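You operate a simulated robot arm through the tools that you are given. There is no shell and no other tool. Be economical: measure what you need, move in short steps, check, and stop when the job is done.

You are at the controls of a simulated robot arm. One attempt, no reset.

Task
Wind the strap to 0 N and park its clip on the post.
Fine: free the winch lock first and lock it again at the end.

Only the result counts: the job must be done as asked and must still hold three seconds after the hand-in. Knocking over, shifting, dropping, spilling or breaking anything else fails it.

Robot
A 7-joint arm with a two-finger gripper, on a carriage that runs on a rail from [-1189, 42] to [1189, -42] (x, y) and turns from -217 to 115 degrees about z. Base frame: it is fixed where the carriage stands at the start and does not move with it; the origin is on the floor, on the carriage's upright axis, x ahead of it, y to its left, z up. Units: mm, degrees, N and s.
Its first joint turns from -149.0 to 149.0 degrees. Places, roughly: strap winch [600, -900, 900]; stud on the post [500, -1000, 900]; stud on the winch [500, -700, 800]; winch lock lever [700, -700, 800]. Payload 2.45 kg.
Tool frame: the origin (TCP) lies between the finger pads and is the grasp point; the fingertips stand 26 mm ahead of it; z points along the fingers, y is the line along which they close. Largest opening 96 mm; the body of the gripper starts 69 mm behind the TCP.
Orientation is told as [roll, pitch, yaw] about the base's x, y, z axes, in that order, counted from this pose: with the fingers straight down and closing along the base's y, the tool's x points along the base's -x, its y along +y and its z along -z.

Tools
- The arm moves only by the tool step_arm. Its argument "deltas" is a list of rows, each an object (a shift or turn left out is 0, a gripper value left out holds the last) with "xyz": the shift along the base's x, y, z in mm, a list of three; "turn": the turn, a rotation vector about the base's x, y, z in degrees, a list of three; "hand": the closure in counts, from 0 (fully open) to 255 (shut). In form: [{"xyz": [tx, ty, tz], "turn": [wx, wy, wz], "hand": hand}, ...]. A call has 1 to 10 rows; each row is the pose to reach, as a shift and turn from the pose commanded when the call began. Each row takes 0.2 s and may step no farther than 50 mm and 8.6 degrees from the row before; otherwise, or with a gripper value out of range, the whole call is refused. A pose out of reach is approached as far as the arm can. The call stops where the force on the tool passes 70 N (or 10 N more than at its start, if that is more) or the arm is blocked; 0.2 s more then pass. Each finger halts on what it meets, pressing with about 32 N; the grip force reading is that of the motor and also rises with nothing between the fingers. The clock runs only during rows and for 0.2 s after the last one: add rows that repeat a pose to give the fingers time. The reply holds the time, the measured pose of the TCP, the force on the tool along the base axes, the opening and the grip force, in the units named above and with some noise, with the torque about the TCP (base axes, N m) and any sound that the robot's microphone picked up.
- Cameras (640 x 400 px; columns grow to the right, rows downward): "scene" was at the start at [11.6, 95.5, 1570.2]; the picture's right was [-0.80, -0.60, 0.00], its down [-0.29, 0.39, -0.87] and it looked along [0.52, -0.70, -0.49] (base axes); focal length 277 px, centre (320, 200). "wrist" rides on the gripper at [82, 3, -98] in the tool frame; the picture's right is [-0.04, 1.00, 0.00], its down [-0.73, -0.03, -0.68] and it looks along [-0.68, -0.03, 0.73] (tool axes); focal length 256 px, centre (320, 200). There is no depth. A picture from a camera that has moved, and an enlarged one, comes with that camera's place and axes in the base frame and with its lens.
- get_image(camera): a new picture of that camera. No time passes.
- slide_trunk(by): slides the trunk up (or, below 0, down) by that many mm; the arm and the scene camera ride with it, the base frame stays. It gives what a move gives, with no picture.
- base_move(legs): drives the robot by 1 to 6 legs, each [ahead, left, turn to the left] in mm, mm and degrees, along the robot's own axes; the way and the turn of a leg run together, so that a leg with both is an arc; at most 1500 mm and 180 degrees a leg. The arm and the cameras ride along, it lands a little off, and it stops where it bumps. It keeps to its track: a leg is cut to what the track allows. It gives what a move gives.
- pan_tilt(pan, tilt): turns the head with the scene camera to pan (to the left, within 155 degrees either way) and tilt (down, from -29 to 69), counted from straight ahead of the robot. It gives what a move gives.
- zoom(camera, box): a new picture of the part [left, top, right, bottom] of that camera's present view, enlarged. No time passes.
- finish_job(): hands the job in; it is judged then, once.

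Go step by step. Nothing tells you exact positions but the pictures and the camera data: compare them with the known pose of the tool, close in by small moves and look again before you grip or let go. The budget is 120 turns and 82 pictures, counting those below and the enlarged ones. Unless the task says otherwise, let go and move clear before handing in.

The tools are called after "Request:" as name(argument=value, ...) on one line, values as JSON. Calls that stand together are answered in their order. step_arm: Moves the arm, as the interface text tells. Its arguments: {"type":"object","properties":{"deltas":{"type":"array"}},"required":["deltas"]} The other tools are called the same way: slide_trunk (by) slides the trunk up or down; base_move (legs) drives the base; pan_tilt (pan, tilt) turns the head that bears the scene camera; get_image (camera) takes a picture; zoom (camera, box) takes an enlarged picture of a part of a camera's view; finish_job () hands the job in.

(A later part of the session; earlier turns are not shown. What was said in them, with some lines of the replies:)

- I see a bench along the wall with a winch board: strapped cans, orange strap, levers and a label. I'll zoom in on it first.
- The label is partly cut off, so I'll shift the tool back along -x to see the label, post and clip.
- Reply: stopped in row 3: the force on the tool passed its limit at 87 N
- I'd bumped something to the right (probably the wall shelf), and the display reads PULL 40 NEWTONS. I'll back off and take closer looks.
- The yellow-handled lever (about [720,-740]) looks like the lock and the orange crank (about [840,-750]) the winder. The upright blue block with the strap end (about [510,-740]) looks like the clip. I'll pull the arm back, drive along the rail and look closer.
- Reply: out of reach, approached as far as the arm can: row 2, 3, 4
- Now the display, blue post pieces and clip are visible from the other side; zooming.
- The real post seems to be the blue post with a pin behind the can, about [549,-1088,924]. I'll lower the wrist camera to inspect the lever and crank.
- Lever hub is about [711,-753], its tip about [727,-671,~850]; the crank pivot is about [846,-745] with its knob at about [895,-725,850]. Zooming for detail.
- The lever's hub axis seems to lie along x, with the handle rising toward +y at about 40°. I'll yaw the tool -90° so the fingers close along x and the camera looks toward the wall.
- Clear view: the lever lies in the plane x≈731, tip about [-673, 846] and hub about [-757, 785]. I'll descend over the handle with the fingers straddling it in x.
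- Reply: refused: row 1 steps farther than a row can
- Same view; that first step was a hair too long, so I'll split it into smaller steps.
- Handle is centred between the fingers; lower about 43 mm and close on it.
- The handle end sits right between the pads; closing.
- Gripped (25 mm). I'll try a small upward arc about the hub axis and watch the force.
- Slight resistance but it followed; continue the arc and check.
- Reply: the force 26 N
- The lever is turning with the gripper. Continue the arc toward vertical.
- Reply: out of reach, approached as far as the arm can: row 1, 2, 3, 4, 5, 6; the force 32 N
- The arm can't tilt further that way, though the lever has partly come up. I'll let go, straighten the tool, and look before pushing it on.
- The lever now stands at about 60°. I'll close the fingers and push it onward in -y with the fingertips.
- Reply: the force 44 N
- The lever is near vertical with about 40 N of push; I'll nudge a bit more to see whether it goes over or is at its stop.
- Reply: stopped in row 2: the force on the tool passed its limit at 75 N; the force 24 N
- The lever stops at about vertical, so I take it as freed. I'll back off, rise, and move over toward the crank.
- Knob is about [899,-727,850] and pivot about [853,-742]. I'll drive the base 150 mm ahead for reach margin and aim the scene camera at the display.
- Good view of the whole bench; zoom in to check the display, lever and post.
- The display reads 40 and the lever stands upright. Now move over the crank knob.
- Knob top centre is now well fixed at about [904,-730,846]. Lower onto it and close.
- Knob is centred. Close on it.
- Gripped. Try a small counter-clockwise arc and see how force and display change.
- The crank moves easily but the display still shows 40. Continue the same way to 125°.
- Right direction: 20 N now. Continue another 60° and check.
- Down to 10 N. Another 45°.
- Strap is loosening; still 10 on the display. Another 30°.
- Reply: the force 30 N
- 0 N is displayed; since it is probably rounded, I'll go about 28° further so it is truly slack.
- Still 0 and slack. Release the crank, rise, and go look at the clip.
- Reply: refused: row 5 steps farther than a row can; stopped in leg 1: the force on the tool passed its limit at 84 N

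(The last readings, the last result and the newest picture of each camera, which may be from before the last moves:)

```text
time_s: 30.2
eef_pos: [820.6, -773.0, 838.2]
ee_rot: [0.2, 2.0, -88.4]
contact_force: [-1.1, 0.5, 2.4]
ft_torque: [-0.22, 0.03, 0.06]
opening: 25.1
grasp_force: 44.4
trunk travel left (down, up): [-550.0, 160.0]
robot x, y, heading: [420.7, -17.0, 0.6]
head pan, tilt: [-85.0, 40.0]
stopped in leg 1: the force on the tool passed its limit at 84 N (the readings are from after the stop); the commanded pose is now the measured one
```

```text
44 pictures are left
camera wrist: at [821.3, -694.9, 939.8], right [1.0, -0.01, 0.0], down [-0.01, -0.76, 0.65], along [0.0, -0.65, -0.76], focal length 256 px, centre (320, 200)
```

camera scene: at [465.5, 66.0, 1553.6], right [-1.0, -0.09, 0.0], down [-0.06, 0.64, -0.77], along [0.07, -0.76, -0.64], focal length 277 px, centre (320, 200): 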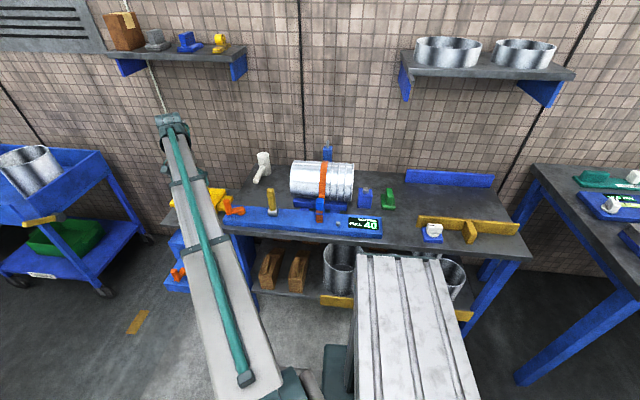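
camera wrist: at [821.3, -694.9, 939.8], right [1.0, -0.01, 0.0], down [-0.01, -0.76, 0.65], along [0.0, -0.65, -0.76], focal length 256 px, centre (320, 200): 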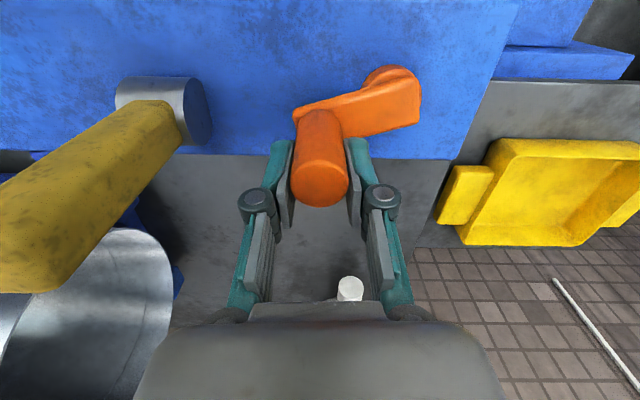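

My release was refused and the base move dragged the gripped crank back some. Lesson noted: I'll rewind it along the arc to the slack position.

Request:
step_arm(deltas=[{"xyz": [8.6, -3.8, 0]}, {"xyz": [17.9, -11, 0]}, {"xyz": [28.8, -15.5, 0]}, {"xyz": [40.4, -17, 0]}, {"xyz": [52, -15.5, 0]}, {"xyz": [52, -15.5, 0]}])

Request:
zoom(camera="scene", box=[190, 130, 370, 250])

```text
time_s: 31.1
eef_pos: [840.4, -801.2, 837.7]
ee_rot: [-0.9, 1.0, -88.9]
contact_force: [-0.2, 0.7, -0.4]
ft_torque: [-0.07, 0.08, 0.0]
opening: 0.0
grasp_force: 27.9
trunk travel left (down, up): [-550.0, 160.0]
robot x, y, heading: [424.0, -15.6, 0.1]
head pan, tilt: [-85.0, 40.0]
stopped in row 4: the force on the tool passed its limit at 74 N (the readings are from after the stop); the commanded pose is now the measured one
```

```text
3.33 times, centred on (280, 190) of scene
camera zoom: at [388.4, 68.6, 1553.5], right [-1.0, -0.09, 0.0], down [-0.06, 0.64, -0.77], along [0.07, -0.76, -0.64], focal length 923 px, centre (453, 233)
```

zoom: 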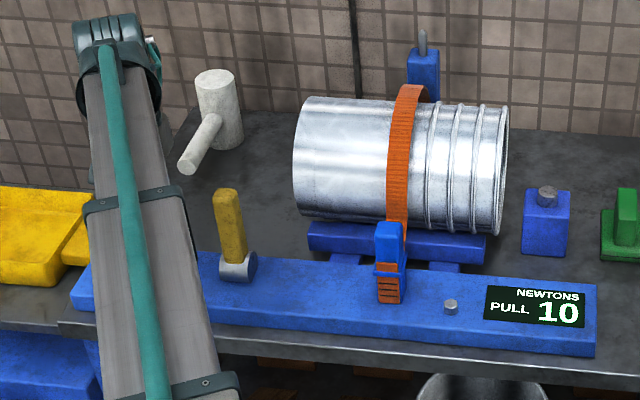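

The knob slipped out and the display shows 10. Rise, open and look.

Request:
step_arm(deltas=[{"xyz": [0, -5, 20], "hand": 255}, {"xyz": [0, 5, 65], "hand": 200}, {"xyz": [0, 20, 85], "hand": 90}])

Request:
get_image(camera="wrist")

```text
time_s: 31.9
eef_pos: [842.8, -779.5, 924.3]
ee_rot: [-1.0, 1.0, -88.9]
contact_force: [-0.9, 0.1, -0.6]
ft_torque: [0.03, -0.01, -0.01]
opening: 62.3
grasp_force: 0.3
trunk travel left (down, up): [-550.0, 160.0]
robot x, y, heading: [426.1, -14.9, 0.0]
head pan, tilt: [-85.0, 40.0]
```

```text
42 pictures are left
camera wrist: at [846.2, -699.4, 1023.5], right [1.0, -0.02, -0.02], down [0.0, -0.75, 0.67], along [-0.03, -0.67, -0.74], focal length 256 px, centre (320, 200)
```

wrist: 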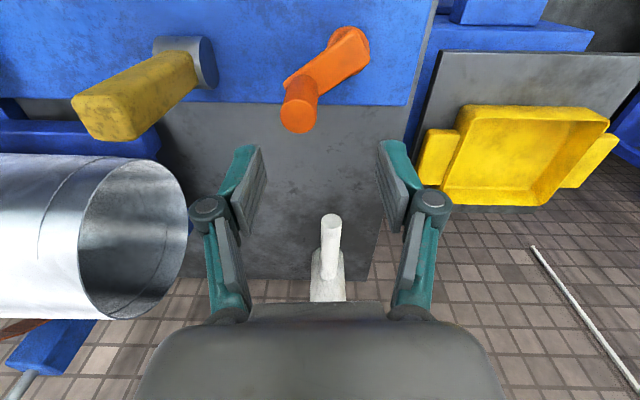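

Knob is at about [825,-779]. Lower onto it and regrip.

Request:
step_arm(deltas=[{"xyz": [-17, 0, -25], "hand": 90}, {"xyz": [-17, 0, -55], "hand": 90}, {"xyz": [-17, 0, -84], "hand": 90}])

Request:
get_image(camera="wrist")

```text
time_s: 32.7
eef_pos: [824.0, -782.3, 840.5]
ee_rot: [-0.9, 1.0, -89.0]
contact_force: [0.0, 0.1, -0.1]
ft_torque: [0.0, 0.0, 0.04]
opening: 62.0
grasp_force: 0.0
trunk travel left (down, up): [-550.0, 160.0]
robot x, y, heading: [421.0, -16.9, 0.2]
head pan, tilt: [-85.0, 40.0]
```

```text
41 pictures are left
camera wrist: at [827.2, -701.5, 940.5], right [1.0, -0.02, -0.02], down [0.0, -0.75, 0.67], along [-0.03, -0.67, -0.74], focal length 256 px, centre (320, 200)
```

wrist: 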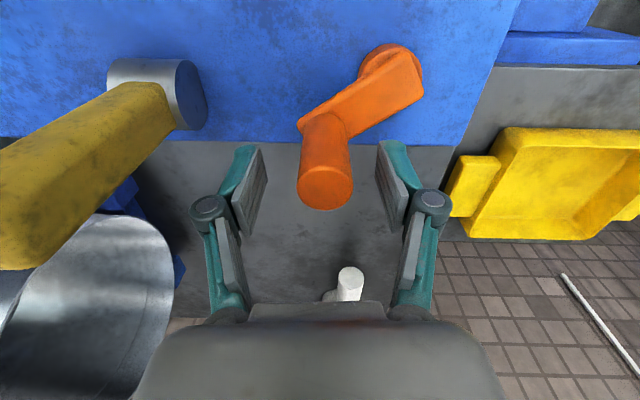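

Centred again. Close and run the arc, then stop.

Request:
step_arm(deltas=[{"hand": 255}, {"hand": 255}, {"hand": 255}, {"xyz": [9, -7.5, 0]}, {"xyz": [20, -13.2, 0]}, {"xyz": [32, -15.8, 0]}, {"xyz": [44.2, -15.3, 0]}, {"xyz": [52, -13.2, 0]}, {"xyz": [57, -10.9, 0]}])

Request:
zoom(camera="scene", box=[190, 130, 370, 250])

```text
time_s: 34.7
eef_pos: [882.6, -790.9, 840.5]
ee_rot: [-0.8, 1.0, -88.8]
contact_force: [0.4, -3.6, 9.5]
ft_torque: [-0.5, 0.15, 0.13]
opening: 25.4
grasp_force: 45.2
trunk travel left (down, up): [-550.0, 160.0]
robot x, y, heading: [422.2, -17.4, 0.2]
head pan, tilt: [-85.0, 40.0]
```

```text
3.33 times, centred on (280, 190) of scene
camera zoom: at [387.9, 69.2, 1553.6], right [-1.0, -0.09, 0.0], down [-0.06, 0.64, -0.77], along [0.07, -0.76, -0.64], focal length 923 px, centre (453, 233)
```

zoom: 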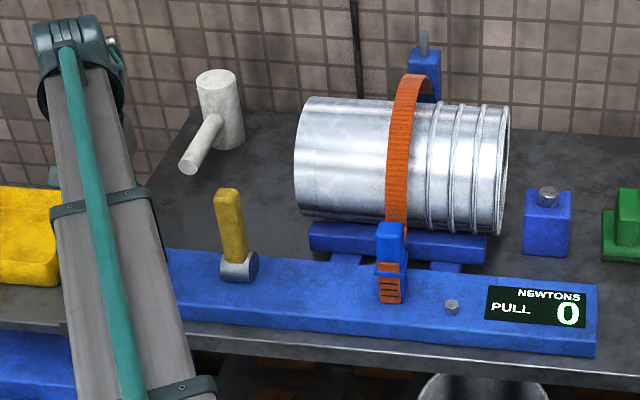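

Slack again at 0. Now release, and rise straight up clear of the knob.

Request:
step_arm(deltas=[{"hand": 120}, {"hand": 90}, {"hand": 90}, {"xyz": [0, 0, 40], "hand": 90}, {"xyz": [0, 10, 80], "hand": 90}, {"xyz": [0, 40, 110]}, {"xyz": [-30, 70, 130]}, {"xyz": [-70, 95, 140]}, {"xyz": [-110, 110, 150]}, {"xyz": [-150, 120, 160]}])

```text
time_s: 36.9
eef_pos: [733.5, -669.8, 1000.5]
ee_rot: [-1.1, 1.1, -88.9]
contact_force: [0.5, -0.1, 0.1]
ft_torque: [0.0, 0.03, -0.01]
opening: 61.9
grasp_force: 0.0
trunk travel left (down, up): [-550.0, 160.0]
robot x, y, heading: [425.4, -15.9, 0.1]
head pan, tilt: [-85.0, 40.0]
```

Free of the crank. Move across to the clip and look.

Request:
step_arm(deltas=[{"xyz": [-45, 0, 0]}, {"xyz": [-90, 0, 0]}, {"xyz": [-135, 0, 0]}, {"xyz": [-180, 0, 0]}, {"xyz": [-218, 0, -10]}])

Request:
get_image(camera="wrist")

Request:
zoom(camera="scene", box=[250, 130, 350, 230])

```text
time_s: 38.1
eef_pos: [513.9, -672.5, 991.0]
ee_rot: [-0.9, 1.0, -88.9]
contact_force: [-0.8, 0.1, -0.5]
ft_torque: [-0.02, -0.01, -0.01]
opening: 62.2
grasp_force: 0.1
trunk travel left (down, up): [-550.0, 160.0]
robot x, y, heading: [424.4, -16.9, 0.1]
head pan, tilt: [-85.0, 40.0]
```

```text
39 pictures are left
camera wrist: at [516.5, -591.3, 1089.9], right [1.0, -0.02, -0.02], down [0.0, -0.75, 0.67], along [-0.03, -0.67, -0.74], focal length 256 px, centre (320, 200)
```

wrist: 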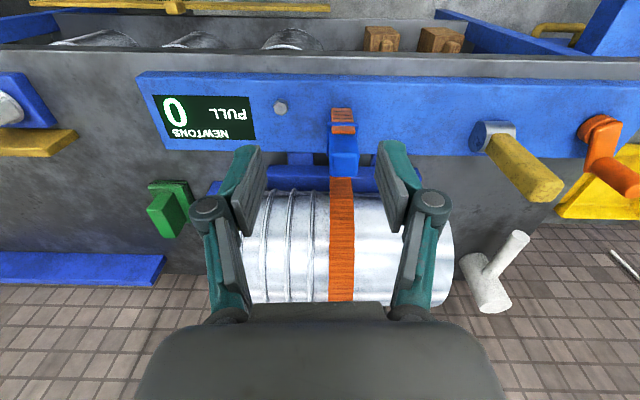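

```text
4.00 times, centred on (300, 180) of scene
camera zoom: at [388.2, 68.7, 1553.6], right [-1.0, -0.09, 0.0], down [-0.06, 0.64, -0.77], along [0.07, -0.76, -0.64], focal length 1107 px, centre (400, 280)
```

zoom: 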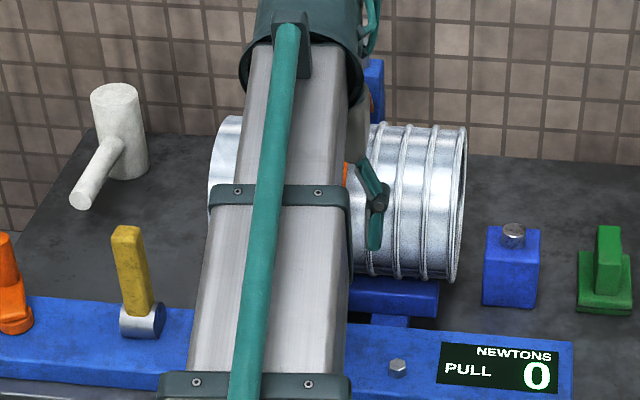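

Zooming at the clip in the wrist view for its shape.

Request:
zoom(camera="wrist", box=[270, 80, 410, 200])

```text
3.33 times, centred on (340, 140) of wrist
camera zoom: at [516.5, -591.3, 1089.9], right [1.0, -0.02, -0.02], down [0.0, -0.75, 0.67], along [-0.03, -0.67, -0.74], focal length 853 px, centre (253, 400)
```

zoom: 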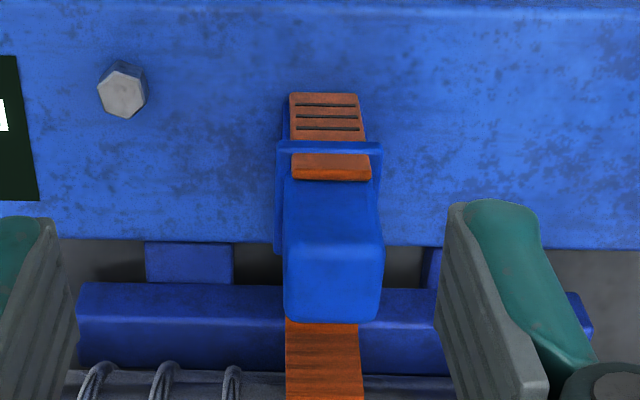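

The clip is an upright block (about 28 mm wide, top about z 875) to be gripped across x. The post is beyond tool-down reach, so I'll grip with the fingers tilted toward the wall and the camera on top, so the base shifts and the yaw flips to +90 first.

Request:
base_move(legs=[[110, 0, 0]])

Request:
step_arm(deltas=[{"xyz": [0, 0, 20], "turn": [0, 0, 8.5]}, {"xyz": [0, 0, 40], "turn": [0, 0, 17]}, {"xyz": [0, 0, 60], "turn": [0, 0, 25.5]}, {"xyz": [0, 0, 60], "turn": [0, 0, 34]}, {"xyz": [0, 0, 60], "turn": [0, 0, 42.5]}, {"xyz": [0, 0, 60], "turn": [0, 0, 51]}, {"xyz": [0, 0, 60], "turn": [0, 0, 59.5]}, {"xyz": [0, 0, 60], "turn": [0, 0, 68]}, {"xyz": [0, 0, 60], "turn": [0, 0, 76.5]}, {"xyz": [0, 0, 60], "turn": [0, 0, 85]}])

Request:
step_arm(deltas=[{"turn": [0, 0, 8.5]}, {"turn": [0, 0, 17]}, {"turn": [0, 0, 25.5]}, {"turn": [0, 0, 34]}, {"turn": [0, 0, 42.5]}, {"turn": [0, 0, 51]}, {"turn": [0, 0, 59.5]}, {"turn": [0, 0, 68]}, {"turn": [0, 0, 76.5]}, {"turn": [0, 0, 85]}])

```text
time_s: 39.3
eef_pos: [628.9, -675.5, 991.0]
ee_rot: [-1.1, 1.0, -88.7]
contact_force: [0.9, -0.3, 0.3]
ft_torque: [-0.02, -0.01, 0.0]
opening: 62.2
grasp_force: 0.0
trunk travel left (down, up): [-550.0, 160.0]
robot x, y, heading: [533.3, -19.2, 0.3]
head pan, tilt: [-85.0, 40.0]
```

```text
time_s: 41.5
eef_pos: [628.0, -674.9, 1051.0]
ee_rot: [-1.0, 0.9, -3.6]
contact_force: [-0.4, 0.0, -0.3]
ft_torque: [-0.02, 0.02, 0.0]
opening: 62.3
grasp_force: 0.1
trunk travel left (down, up): [-550.0, 160.0]
robot x, y, heading: [533.9, -21.8, 0.7]
head pan, tilt: [-85.0, 40.0]
```

```text
time_s: 43.7
eef_pos: [629.4, -676.7, 1050.6]
ee_rot: [-0.9, 0.9, 81.6]
contact_force: [-0.1, -1.0, 0.0]
ft_torque: [-0.03, 0.01, -0.01]
opening: 61.9
grasp_force: 0.1
trunk travel left (down, up): [-550.0, 160.0]
robot x, y, heading: [536.4, -20.1, 0.3]
head pan, tilt: [-85.0, 40.0]
```

Yaw flip works. Finish it and tilt the fingers 45° toward the wall while moving to in front of the clip, staying high.

Request:
step_arm(deltas=[{"xyz": [-16, 5, -5], "turn": [0, 0, 8]}])

Request:
step_arm(deltas=[{"xyz": [-16, 5, -5], "turn": [-7.5, 0, 0]}, {"xyz": [-32, 10, -10], "turn": [-15, 0, 0]}, {"xyz": [-48, 20, -20], "turn": [-22.5, 0, 0]}, {"xyz": [-64, 30, -30], "turn": [-30, 0, 0]}, {"xyz": [-80, 40, -40], "turn": [-37.5, 0, 0]}, {"xyz": [-80, 50, -60], "turn": [-45, 0, 0]}])

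Request:
get_image(camera="wrist")

```text
time_s: 44.1
eef_pos: [621.6, -674.5, 1048.5]
ee_rot: [-1.0, 1.0, 85.4]
contact_force: [-0.4, 0.5, 0.7]
ft_torque: [0.0, 0.01, -0.01]
opening: 61.8
grasp_force: 0.1
out of reach, approached as far as the arm can: row 1
trunk travel left (down, up): [-550.0, 160.0]
robot x, y, heading: [537.9, -20.7, 0.3]
head pan, tilt: [-85.0, 40.0]
```

```text
time_s: 45.5
eef_pos: [586.7, -631.3, 991.6]
ee_rot: [-5.4, 45.9, 81.2]
contact_force: [-0.9, 0.5, 0.2]
ft_torque: [0.04, -0.01, 0.01]
opening: 62.2
grasp_force: 0.1
out of reach, approached as far as the arm can: row 1, 2, 3, 4, 5, 6
trunk travel left (down, up): [-550.0, 160.0]
robot x, y, heading: [533.2, -20.4, 0.2]
head pan, tilt: [-85.0, 40.0]
```

```text
36 pictures are left
camera wrist: at [576.8, -617.3, 1118.2], right [-0.99, 0.11, -0.09], down [0.12, 0.99, -0.05], along [0.09, -0.07, -0.99], focal length 256 px, centre (320, 200)
```

wrist: 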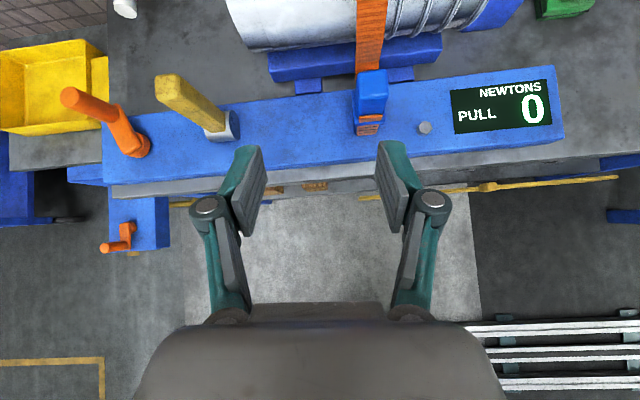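

The wrist limit shortens the yaw unless the base stands farther back in x, so I'll drive back about 225 mm. Then bring the tool to x≈537 with yaw +90 and tilt 45°.

Request:
base_move(legs=[[-225, 0, 0]])

Request:
step_arm(deltas=[{"xyz": [45, 0, 10]}, {"xyz": [90, 0, 20]}, {"xyz": [135, 0, 20], "turn": [0, 0, 4]}, {"xyz": [172, 0, 20], "turn": [0, 0, 8]}])

```text
time_s: 47.2
eef_pos: [372.6, -625.2, 992.5]
ee_rot: [-5.5, 45.7, 81.5]
contact_force: [-0.7, -0.9, -0.1]
ft_torque: [-0.03, 0.03, -0.02]
opening: 61.9
grasp_force: 0.0
trunk travel left (down, up): [-550.0, 160.0]
robot x, y, heading: [315.9, -11.0, 0.8]
head pan, tilt: [-85.0, 40.0]
```

```text
time_s: 48.2
eef_pos: [546.0, -624.1, 1015.7]
ee_rot: [-5.5, 45.8, 89.4]
contact_force: [0.0, 0.5, 0.6]
ft_torque: [0.02, 0.02, -0.02]
opening: 62.2
grasp_force: 0.0
trunk travel left (down, up): [-550.0, 160.0]
robot x, y, heading: [320.2, -13.4, 0.5]
head pan, tilt: [-85.0, 40.0]
```

Correct the residual roll and test-reach toward the post, empty and high, to look at it.

Request:
step_arm(deltas=[{"xyz": [-2, -20, 40], "turn": [0, 3.85, -3.85]}, {"xyz": [-4, -45, 80], "turn": [0, 3.85, -3.85]}, {"xyz": [-6, -90, 100], "turn": [0, 3.85, -3.85]}, {"xyz": [-6, -135, 110], "turn": [0, 3.85, -3.85]}, {"xyz": [-6, -180, 110], "turn": [0, 3.85, -3.85]}, {"xyz": [-6, -225, 110], "turn": [0, 3.85, -3.85]}, {"xyz": [-6, -270, 110], "turn": [0, 3.85, -3.85]}, {"xyz": [-6, -315, 110], "turn": [0, 3.85, -3.85]}, {"xyz": [-6, -360, 110], "turn": [0, 3.85, -3.85]}])

Request:
get_image(camera="wrist")

```text
time_s: 50.2
eef_pos: [537.4, -985.0, 1121.7]
ee_rot: [0.2, 45.8, 89.4]
contact_force: [0.1, 0.4, 0.2]
ft_torque: [-0.03, -0.03, 0.04]
opening: 62.0
grasp_force: 0.1
trunk travel left (down, up): [-550.0, 160.0]
robot x, y, heading: [317.5, -9.3, 0.6]
head pan, tilt: [-85.0, 40.0]
```

```text
35 pictures are left
camera wrist: at [534.4, -971.7, 1248.7], right [-1.0, 0.04, -0.03], down [0.04, 1.0, -0.05], along [0.03, -0.05, -1.0], focal length 256 px, centre (320, 200)
```

wrist: 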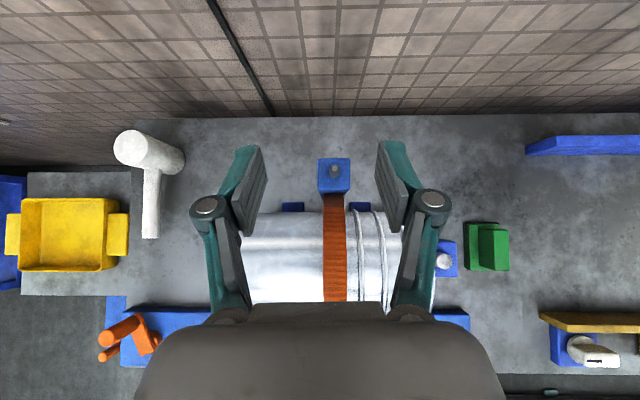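

Post pin is now seen from above: about [526,-1020,965], and reachable. Zooming for its shape.

Request:
zoom(camera="wrist", box=[285, 140, 385, 240])

Request:
zoom(camera="scene", box=[220, 100, 300, 180])

```text
4.00 times, centred on (335, 190) of wrist
camera zoom: at [534.4, -971.7, 1248.7], right [-1.0, 0.04, -0.03], down [0.04, 1.0, -0.05], along [0.03, -0.05, -1.0], focal length 1024 px, centre (260, 240)
```

zoom: 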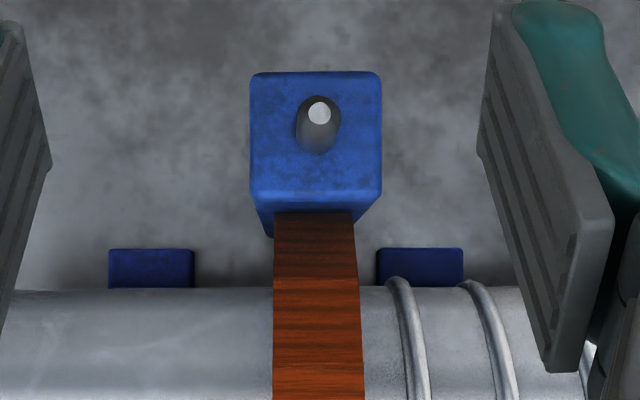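

```text
5.00 times, centred on (260, 140) of scene
camera zoom: at [282.0, 71.8, 1553.6], right [-1.0, -0.1, 0.0], down [-0.06, 0.64, -0.77], along [0.08, -0.76, -0.64], focal length 1384 px, centre (620, 500)
```

zoom: 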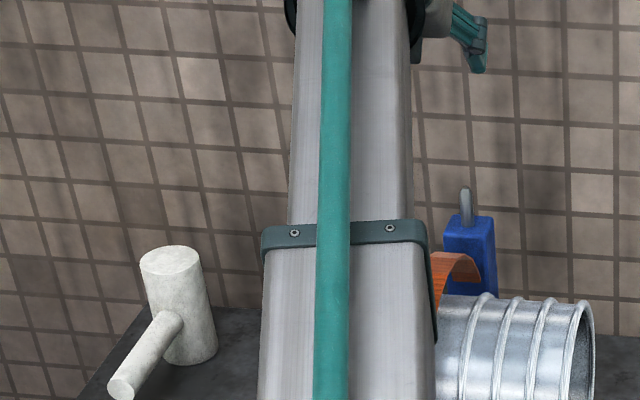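

Pin: about [527,-1015], base z≈946, tip z≈986. I'll retreat and descend in front of the clip with the fingers open.

Request:
step_arm(deltas=[{"xyz": [0, 45, 10]}, {"xyz": [0, 90, 10]}, {"xyz": [0, 135, 0]}, {"xyz": [0, 180, -10]}, {"xyz": [-2, 225, -20]}, {"xyz": [-2, 270, -40]}, {"xyz": [-3, 312, -65]}, {"xyz": [-3, 322, -112]}, {"xyz": [-3, 320, -155]}, {"xyz": [-3, 314, -195]}])

Request:
get_image(camera="wrist")

```text
time_s: 52.4
eef_pos: [537.8, -672.4, 929.5]
ee_rot: [0.2, 45.9, 89.5]
contact_force: [0.3, -0.2, -0.5]
ft_torque: [0.0, 0.02, 0.0]
opening: 62.1
grasp_force: 0.0
trunk travel left (down, up): [-550.0, 160.0]
robot x, y, heading: [316.9, -9.6, 0.8]
head pan, tilt: [-85.0, 40.0]
```

```text
32 pictures are left
camera wrist: at [533.5, -657.8, 1056.9], right [-1.0, 0.04, -0.03], down [0.04, 1.0, -0.05], along [0.03, -0.06, -1.0], focal length 256 px, centre (320, 200)
```

wrist: 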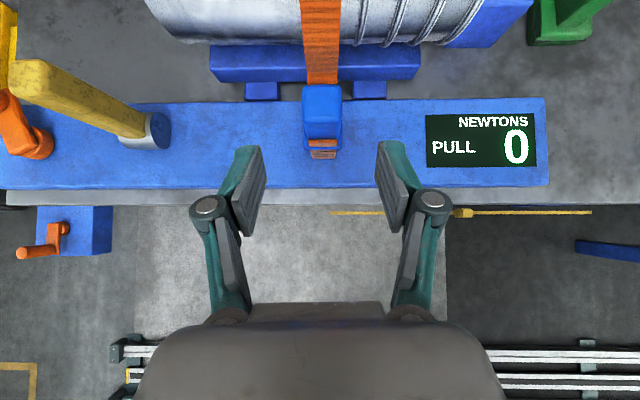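

Clip top is a 28 mm square centred about [535,-737]. Advance along the tool axis to straddle it.

Request:
step_arm(deltas=[{"xyz": [-1, -22, -30]}, {"xyz": [-3, -45, -58]}, {"xyz": [-3, -60, -77]}])

Request:
get_image(camera="wrist")

```text
time_s: 53.2
eef_pos: [532.5, -730.0, 852.7]
ee_rot: [0.0, 45.9, 89.5]
contact_force: [-0.2, 0.0, 0.4]
ft_torque: [0.03, 0.01, 0.0]
opening: 62.2
grasp_force: 0.0
trunk travel left (down, up): [-550.0, 160.0]
robot x, y, heading: [318.3, -8.6, 0.7]
head pan, tilt: [-85.0, 40.0]
```

```text
31 pictures are left
camera wrist: at [529.6, -716.0, 980.0], right [-1.0, 0.04, -0.03], down [0.04, 1.0, -0.05], along [0.03, -0.06, -1.0], focal length 256 px, centre (320, 200)
```

wrist: 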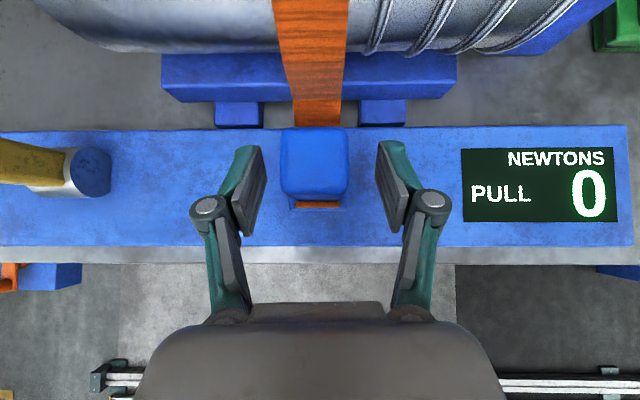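

Nearly there: shift a few mm in y and x, then close.

Request:
step_arm(deltas=[{"xyz": [1.5, -5, 0], "hand": 90}, {"xyz": [1.5, -5, 0], "hand": 255}, {"xyz": [1.5, -5, 0], "hand": 255}, {"xyz": [1.5, -5, 0], "hand": 255}, {"xyz": [1.5, -5, 0], "hand": 255}])

Request:
get_image(camera="wrist")

```text
time_s: 54.4
eef_pos: [534.5, -735.1, 852.2]
ee_rot: [0.1, 46.0, 89.5]
contact_force: [-1.2, -1.1, 0.2]
ft_torque: [-0.05, -0.03, 0.01]
opening: 29.0
grasp_force: 32.4
trunk travel left (down, up): [-550.0, 160.0]
robot x, y, heading: [318.9, -12.2, 0.7]
head pan, tilt: [-85.0, 40.0]
```

```text
30 pictures are left
camera wrist: at [531.2, -721.1, 978.3], right [-1.0, 0.04, -0.03], down [0.04, 1.0, -0.05], along [0.03, -0.06, -1.0], focal length 256 px, centre (320, 200)
```

wrist: 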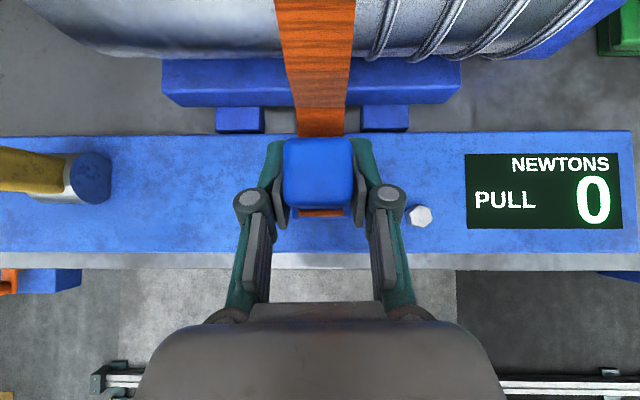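

Gripped at 29 mm. Lift gently straight up and watch the force.

Request:
step_arm(deltas=[{"xyz": [0, 0, 8]}, {"xyz": [0, 0, 20]}, {"xyz": [0, 0, 40]}, {"xyz": [0, 0, 60]}])

Request:
get_image(camera="wrist")

```text
time_s: 55.4
eef_pos: [533.1, -735.8, 910.0]
ee_rot: [0.1, 45.9, 89.5]
contact_force: [-0.3, 0.2, -0.9]
ft_torque: [0.01, -0.01, 0.01]
opening: 29.2
grasp_force: 32.4
trunk travel left (down, up): [-550.0, 160.0]
robot x, y, heading: [318.4, -10.5, 0.5]
head pan, tilt: [-85.0, 40.0]
```

```text
29 pictures are left
camera wrist: at [530.0, -721.5, 1037.2], right [-1.0, 0.04, -0.03], down [0.04, 1.0, -0.05], along [0.03, -0.06, -1.0], focal length 256 px, centre (320, 200)
```

wrist: 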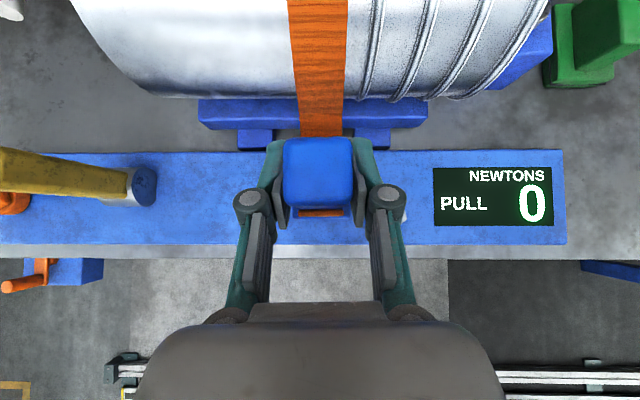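

The clip came off freely. Lift to clear the can and pin, then carry over toward the post.

Request:
step_arm(deltas=[{"xyz": [0, 0, 45]}, {"xyz": [0, 0, 90]}, {"xyz": [0, 0, 135]}, {"xyz": [0, -20, 175]}, {"xyz": [-1, -60, 190]}, {"xyz": [-2, -105, 190]}, {"xyz": [-3, -150, 190]}, {"xyz": [-4, -195, 190]}, {"xyz": [-5, -235, 190]}])

Request:
get_image(camera="wrist")

Request:
get_image(camera="scene")

```text
time_s: 57.4
eef_pos: [530.1, -970.2, 1099.2]
ee_rot: [0.2, 45.8, 89.6]
contact_force: [-0.2, 0.5, -1.1]
ft_torque: [-0.01, -0.02, 0.01]
opening: 29.0
grasp_force: 32.3
trunk travel left (down, up): [-550.0, 160.0]
robot x, y, heading: [319.3, -12.5, 0.5]
head pan, tilt: [-85.0, 40.0]
```

```text
28 pictures are left
camera wrist: at [526.8, -958.0, 1226.2], right [-1.0, 0.04, -0.03], down [0.04, 1.0, -0.05], along [0.03, -0.05, -1.0], focal length 256 px, centre (320, 200)
```

wrist: 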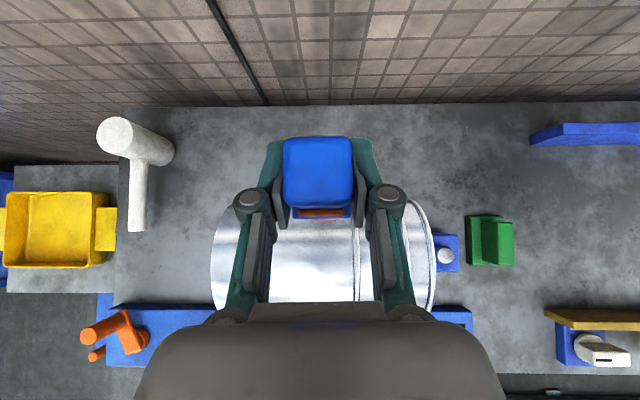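

```text
27 pictures are left
camera scene: at [282.1, 71.5, 1553.6], right [-1.0, -0.1, 0.0], down [-0.06, 0.64, -0.77], along [0.08, -0.76, -0.64], focal length 277 px, centre (320, 200)
```

scene: 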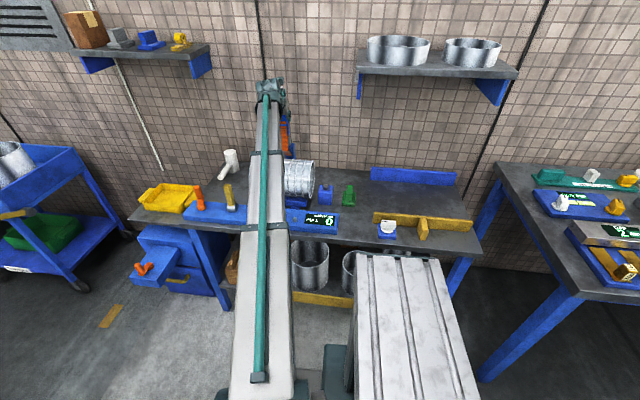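

The post is hidden under the clip in the wrist view. Move to just above it and use the scene camera to check alignment.

Request:
step_arm(deltas=[{"xyz": [-2, -25, 0]}, {"xyz": [-3, -41, -10]}, {"xyz": [-3, -41, -28]}])

Request:
zoom(camera="scene", box=[250, 90, 330, 170])

Request:
zoom(camera="wrist", box=[240, 100, 400, 260])

```text
time_s: 58.2
eef_pos: [525.6, -1010.2, 1071.2]
ee_rot: [0.2, 45.9, 89.5]
contact_force: [-0.6, 0.4, -1.5]
ft_torque: [0.02, 0.01, -0.02]
opening: 29.4
grasp_force: 32.4
trunk travel left (down, up): [-550.0, 160.0]
robot x, y, heading: [320.2, -12.0, 0.9]
head pan, tilt: [-85.0, 40.0]
```

```text
5.00 times, centred on (290, 130) of scene
camera zoom: at [282.1, 71.9, 1553.7], right [-1.0, -0.1, 0.0], down [-0.06, 0.64, -0.77], along [0.08, -0.76, -0.64], focal length 1384 px, centre (470, 550)
```

zoom: 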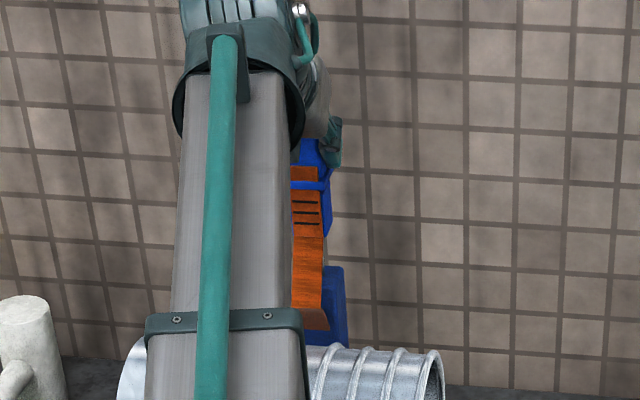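

```text
2.50 times, centred on (320, 180) of wrist
camera zoom: at [522.5, -998.2, 1199.2], right [-1.0, 0.04, -0.03], down [0.04, 1.0, -0.05], along [0.03, -0.05, -1.0], focal length 640 px, centre (320, 250)
```

zoom: 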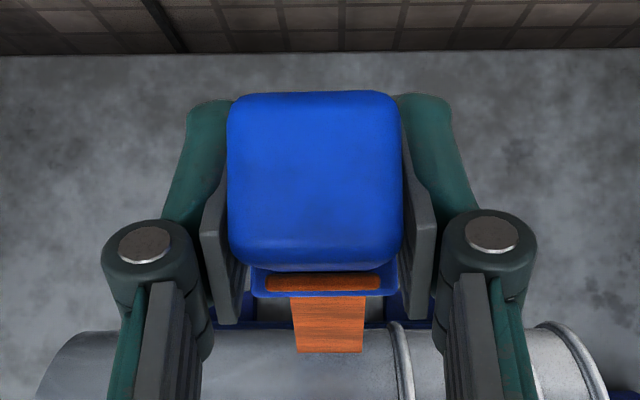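

Alignment looks right to within a couple of mm (pin about [526,-1016]). Lower slowly and watch the force.

Request:
step_arm(deltas=[{"xyz": [0, -2, -8]}, {"xyz": [0, -2, -16]}, {"xyz": [0, -2, -24]}, {"xyz": [0, -2, -32]}])

```text
time_s: 59.2
eef_pos: [525.9, -1013.1, 1039.8]
ee_rot: [0.2, 45.7, 89.6]
contact_force: [-0.2, -0.1, -0.7]
ft_torque: [0.02, -0.01, 0.0]
opening: 29.3
grasp_force: 31.7
trunk travel left (down, up): [-550.0, 160.0]
robot x, y, heading: [318.7, -13.0, 0.5]
head pan, tilt: [-85.0, 40.0]
```

No contact at about z 1040, so it is either engaging or still beside it. Check visually from the scene before the last part.

Request:
step_arm(deltas=[{"xyz": [0, 0, -5]}, {"xyz": [0, 0, -10]}, {"xyz": [0, 0, -15]}])

Request:
zoom(camera="scene", box=[260, 100, 320, 160])

```text
time_s: 60.0
eef_pos: [527.4, -1012.9, 1026.5]
ee_rot: [0.0, 46.1, 89.6]
contact_force: [0.3, -0.2, 5.4]
ft_torque: [0.03, -0.08, -0.01]
opening: 29.3
grasp_force: 32.1
trunk travel left (down, up): [-550.0, 160.0]
robot x, y, heading: [319.8, -6.9, 0.5]
head pan, tilt: [-85.0, 40.0]
```

```text
6.67 times, centred on (290, 130) of scene
camera zoom: at [281.9, 72.7, 1553.7], right [-1.0, -0.1, 0.0], down [-0.06, 0.64, -0.77], along [0.08, -0.76, -0.64], focal length 1845 px, centre (520, 667)
```

zoom: 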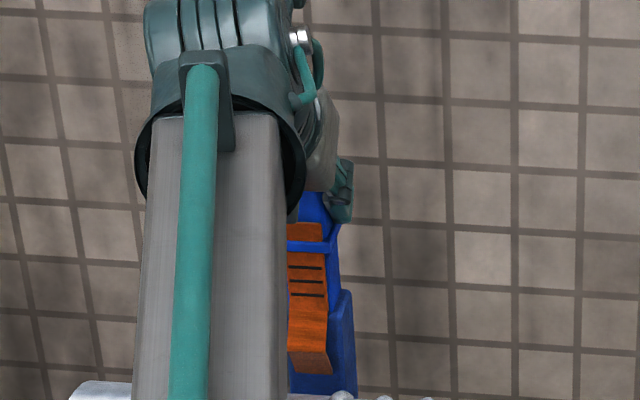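

Light contact at z≈1026, and visually the clip bottom is at the post top. Press slightly more to confirm it is seated.

Request:
step_arm(deltas=[{"xyz": [0, 0, -3]}, {"xyz": [0, 0, -6]}])

Request:
get_image(camera="wrist")

```text
time_s: 60.6
eef_pos: [525.6, -1012.5, 1022.2]
ee_rot: [0.1, 46.2, 89.4]
contact_force: [0.6, -4.4, 22.5]
ft_torque: [-0.44, 0.02, -0.01]
opening: 30.0
grasp_force: 32.1
trunk travel left (down, up): [-550.0, 160.0]
robot x, y, heading: [318.6, -9.3, 0.6]
head pan, tilt: [-85.0, 40.0]
```

```text
23 pictures are left
camera wrist: at [522.9, -998.1, 1149.8], right [-1.0, 0.04, -0.03], down [0.04, 1.0, -0.06], along [0.03, -0.06, -1.0], focal length 256 px, centre (320, 200)
```

wrist: 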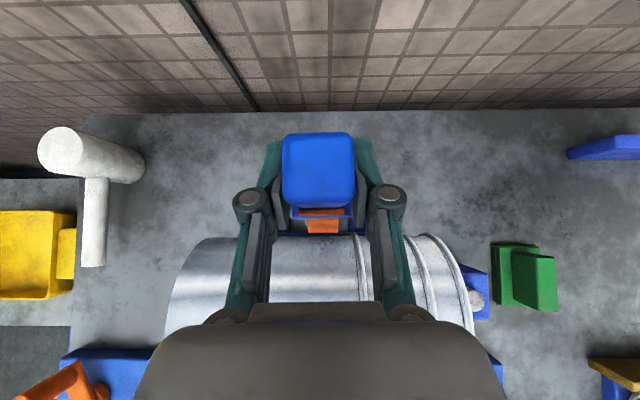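

Geometry (clip bottom about 81 mm below the TCP) puts the clip bottom at z≈945, right on the post top. A small sideways tug will confirm the pin is in.

Request:
step_arm(deltas=[{"xyz": [0, 0, 6]}, {"xyz": [5, 0, 6]}, {"xyz": [5, 0, 6]}])

```text
time_s: 61.4
eef_pos: [526.3, -1013.1, 1023.6]
ee_rot: [0.4, 45.5, 89.5]
contact_force: [-13.4, -6.7, -4.7]
ft_torque: [-0.51, 0.49, -0.06]
opening: 29.3
grasp_force: 32.0
trunk travel left (down, up): [-550.0, 160.0]
robot x, y, heading: [315.4, -13.2, 0.6]
head pan, tilt: [-85.0, 40.0]
```

It resists sideways by 13 N without moving, so the pin is engaged. Recentre, open gently and back out along the tool axis.

Request:
step_arm(deltas=[{"xyz": [-5, 0, -3]}, {"xyz": [-5, 0, -3], "hand": 200}, {"xyz": [-5, 0, -3], "hand": 120}, {"xyz": [-5, 0, -3], "hand": 90}, {"xyz": [-5, 20, 22]}, {"xyz": [-5, 50, 55]}, {"xyz": [-5, 80, 88]}, {"xyz": [-5, 120, 95]}])

Request:
get_image(camera="wrist")

Request:
zoom(camera="scene", box=[240, 90, 360, 240])

```text
time_s: 63.2
eef_pos: [523.8, -891.9, 1116.0]
ee_rot: [0.1, 45.9, 89.6]
contact_force: [-0.2, 0.8, 0.2]
ft_torque: [0.0, 0.01, 0.02]
opening: 62.3
grasp_force: 0.2
trunk travel left (down, up): [-550.0, 160.0]
robot x, y, heading: [319.3, -12.1, 0.7]
head pan, tilt: [-85.0, 40.0]
```

```text
22 pictures are left
camera wrist: at [521.8, -878.2, 1243.6], right [-1.0, 0.04, -0.03], down [0.04, 1.0, -0.05], along [0.03, -0.05, -1.0], focal length 256 px, centre (320, 200)
```

wrist: 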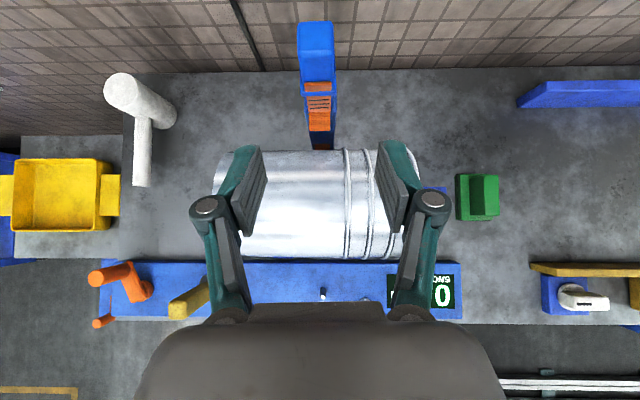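

```text
2.67 times, centred on (300, 165) of scene
camera zoom: at [281.9, 72.2, 1553.6], right [-1.0, -0.1, 0.0], down [-0.06, 0.64, -0.77], along [0.08, -0.76, -0.64], focal length 738 px, centre (373, 293)
```

zoom: 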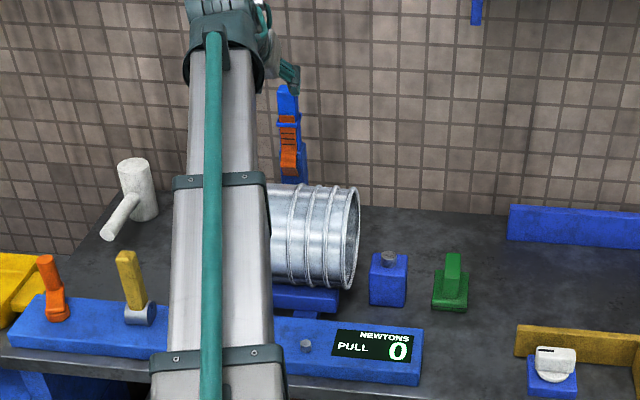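

The clip stands on the post and the display reads 0. Now back to the lock lever: straighten the tool and move above it.

Request:
step_arm(deltas=[{"xyz": [0, 40, 5]}, {"xyz": [0, 85, 5], "turn": [3, 0, 0]}, {"xyz": [15, 125, 5], "turn": [9, 0, 0]}, {"xyz": [55, 145, 0], "turn": [15, 0, 0]}, {"xyz": [100, 145, -10], "turn": [21, 0, 0]}, {"xyz": [145, 145, -20], "turn": [27, 0, 0]}, {"xyz": [185, 140, -40], "turn": [33, 0, 0]}, {"xyz": [207, 135, -70], "turn": [39, 0, 0]}, {"xyz": [207, 135, -100], "turn": [45, 0, 0]}])

Request:
get_image(camera="wrist")

```text
time_s: 65.2
eef_pos: [734.7, -757.5, 1019.4]
ee_rot: [0.4, 0.8, 89.8]
contact_force: [-0.2, -0.6, 0.6]
ft_torque: [0.01, -0.01, 0.0]
opening: 62.0
grasp_force: 0.0
trunk travel left (down, up): [-550.0, 160.0]
robot x, y, heading: [316.4, -10.5, 0.5]
head pan, tilt: [-85.0, 40.0]
```

```text
20 pictures are left
camera wrist: at [731.7, -837.5, 1119.1], right [-1.0, 0.05, 0.01], down [0.04, 0.74, 0.67], along [0.03, 0.67, -0.74], focal length 256 px, centre (320, 200)
```

wrist: 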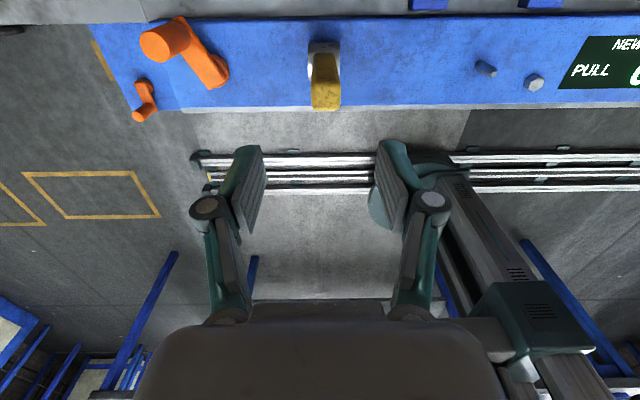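

Lever is upright with its tip near [730,-755,888]. Lower to straddle it.

Request:
step_arm(deltas=[{"xyz": [-4, 0, -40]}, {"xyz": [-4, 0, -80]}, {"xyz": [-4, 0, -115]}])

Request:
get_image(camera="wrist")

```text
time_s: 66.0
eef_pos: [730.7, -757.7, 904.9]
ee_rot: [0.4, 0.9, 89.7]
contact_force: [-0.2, -0.2, -0.8]
ft_torque: [0.02, -0.02, 0.02]
opening: 62.0
grasp_force: 0.0
trunk travel left (down, up): [-550.0, 160.0]
robot x, y, heading: [319.8, -13.6, 0.4]
head pan, tilt: [-85.0, 40.0]
```

```text
19 pictures are left
camera wrist: at [726.9, -837.6, 1004.3], right [-1.0, 0.05, 0.01], down [0.04, 0.74, 0.67], along [0.03, 0.67, -0.74], focal length 256 px, centre (320, 200)
```

wrist: 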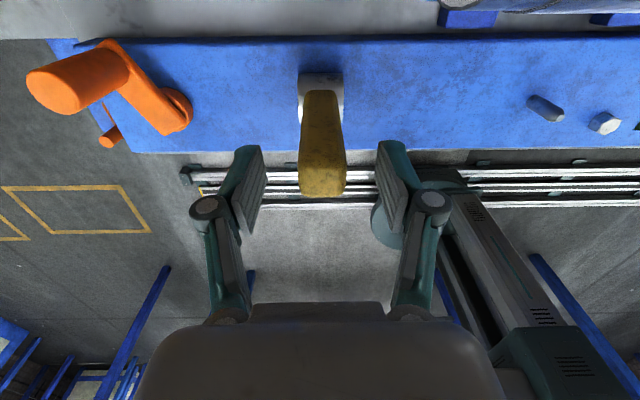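

Centred. Lower the rest and grip the handle.

Request:
step_arm(deltas=[{"xyz": [0, 0, -20]}, {"xyz": [0, 0, -40]}, {"xyz": [0, 0, -40], "hand": 255}, {"xyz": [0, 0, -40], "hand": 255}, {"xyz": [0, 0, -40], "hand": 255}, {"xyz": [0, 0, -40], "hand": 255}])

```text
time_s: 67.4
eef_pos: [729.5, -757.2, 866.6]
ee_rot: [0.5, 0.8, 89.5]
contact_force: [-5.8, 3.1, -2.8]
ft_torque: [0.09, 0.12, -1.25]
opening: 26.1
grasp_force: 44.5
trunk travel left (down, up): [-550.0, 160.0]
robot x, y, heading: [319.0, -12.8, 0.7]
head pan, tilt: [-85.0, 40.0]
```

Gripped. Swing the lever back along its arc toward its starting angle, first half.

Request:
step_arm(deltas=[{"xyz": [0, 8.2, -0.4], "turn": [-6, 0, 0]}, {"xyz": [0, 16.2, -1.7], "turn": [-12, 0, 0]}, {"xyz": [0, 24.1, -3.8], "turn": [-18, 0, 0]}, {"xyz": [0, 31.7, -6.7], "turn": [-24, 0, 0]}, {"xyz": [0, 39, -10.4], "turn": [-30, 0, 0]}])

```text
time_s: 68.6
eef_pos: [730.1, -716.8, 855.4]
ee_rot: [0.1, 31.0, 89.6]
contact_force: [5.5, 6.7, 4.0]
ft_torque: [0.37, -0.62, -0.62]
opening: 26.4
grasp_force: 45.3
trunk travel left (down, up): [-550.0, 160.0]
robot x, y, heading: [318.3, -11.3, 0.7]
head pan, tilt: [-85.0, 40.0]
```

Low forces, lever following. Continue to the original angle and slightly past, to meet the stop.

Request:
step_arm(deltas=[{"xyz": [0, 6.8, -4.5], "turn": [-6, 0, 0]}, {"xyz": [0, 13.2, -9.6], "turn": [-12, 0, 0]}, {"xyz": [0, 19, -15.4], "turn": [-18, 0, 0]}, {"xyz": [0, 24.1, -21.8], "turn": [-24, 0, 0]}, {"xyz": [0, 26.5, -25.5], "turn": [-27, 0, 0]}, {"xyz": [0, 28.4, -29.1], "turn": [-30, 0, 0]}])

Request:
get_image(camera="wrist")

Request:
zoom(camera="scene", box=[170, 90, 350, 250])

```text
time_s: 70.0
eef_pos: [731.0, -692.8, 827.4]
ee_rot: [-0.5, 61.2, 89.5]
contact_force: [27.7, -14.4, 26.0]
ft_torque: [0.15, -0.53, -0.95]
opening: 25.8
grasp_force: 44.8
trunk travel left (down, up): [-550.0, 160.0]
robot x, y, heading: [321.1, -13.9, 0.6]
head pan, tilt: [-85.0, 40.0]
```

```text
18 pictures are left
camera wrist: at [726.7, -646.5, 946.5], right [-1.0, 0.02, -0.04], down [0.03, 0.95, -0.32], along [0.03, -0.32, -0.95], focal length 256 px, centre (320, 200)
```

wrist: 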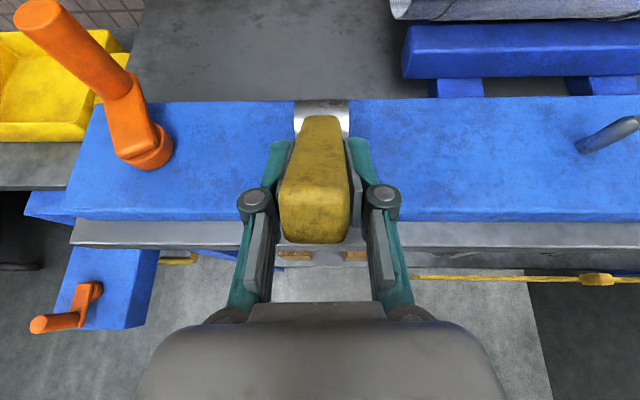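

```text
2.50 times, centred on (260, 170) of scene
camera zoom: at [283.2, 73.1, 1553.8], right [-1.0, -0.1, 0.0], down [-0.06, 0.64, -0.77], along [0.07, -0.76, -0.64], focal length 692 px, centre (470, 275)
```

zoom: 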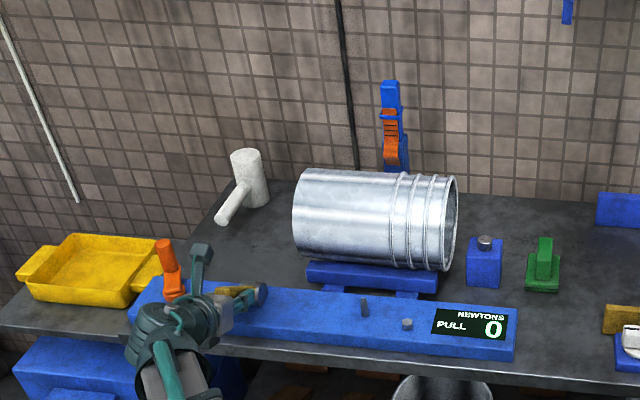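

Resistance of about 30 N tangentially shows the lever is at its stop, matching its starting pose. Release and back out.

Request:
step_arm(deltas=[{"hand": 200}, {"hand": 110}, {"hand": 60}, {"xyz": [0, 25, 15], "hand": 60}, {"xyz": [0, 55, 40]}, {"xyz": [0, 85, 75]}, {"xyz": [0, 105, 120]}, {"xyz": [0, 115, 165]}])

Request:
get_image(camera="wrist")

Request:
zoom(camera="scene", box=[170, 90, 350, 250])

```text
time_s: 71.8
eef_pos: [729.1, -576.8, 990.1]
ee_rot: [-0.2, 60.8, 89.3]
contact_force: [-0.1, 0.0, 1.4]
ft_torque: [0.0, 0.03, 0.0]
opening: 73.3
grasp_force: 0.0
trunk travel left (down, up): [-550.0, 160.0]
robot x, y, heading: [319.7, -16.4, 0.5]
head pan, tilt: [-85.0, 40.0]
```

```text
16 pictures are left
camera wrist: at [726.1, -530.5, 1109.3], right [-1.0, 0.03, -0.04], down [0.04, 0.95, -0.31], along [0.03, -0.31, -0.95], focal length 256 px, centre (320, 200)
```

wrist: 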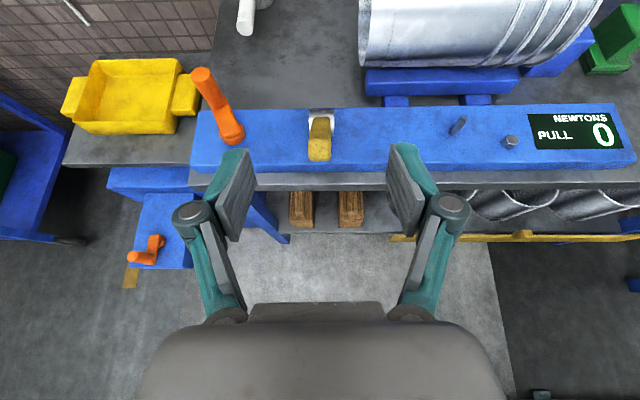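

```text
2.50 times, centred on (260, 170) of scene
camera zoom: at [282.0, 72.2, 1553.5], right [-1.0, -0.1, 0.0], down [-0.06, 0.64, -0.77], along [0.08, -0.76, -0.64], focal length 692 px, centre (470, 275)
```

zoom: 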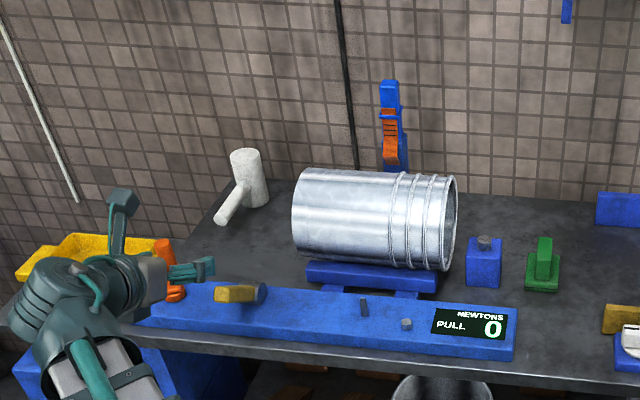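

The lever is back at its starting angle, the display reads 0 N, and the clip sits on the post. The arm is clear, so I'm handing in.

Request:
finish_job()

```text
The job is handed in.
```

I've handed the job in: the display read 0 N, the clip is parked on the post's stud, and the winch lock lever is back against its stop at its starting angle.

Along the way, the tool bumped something early on, probably the wall shelf. A base move while I was gripping the crank also pulled it back to 10 N, so I wound it to 0 N again. Nothing looked moved or knocked over in the pictures I took afterwards.
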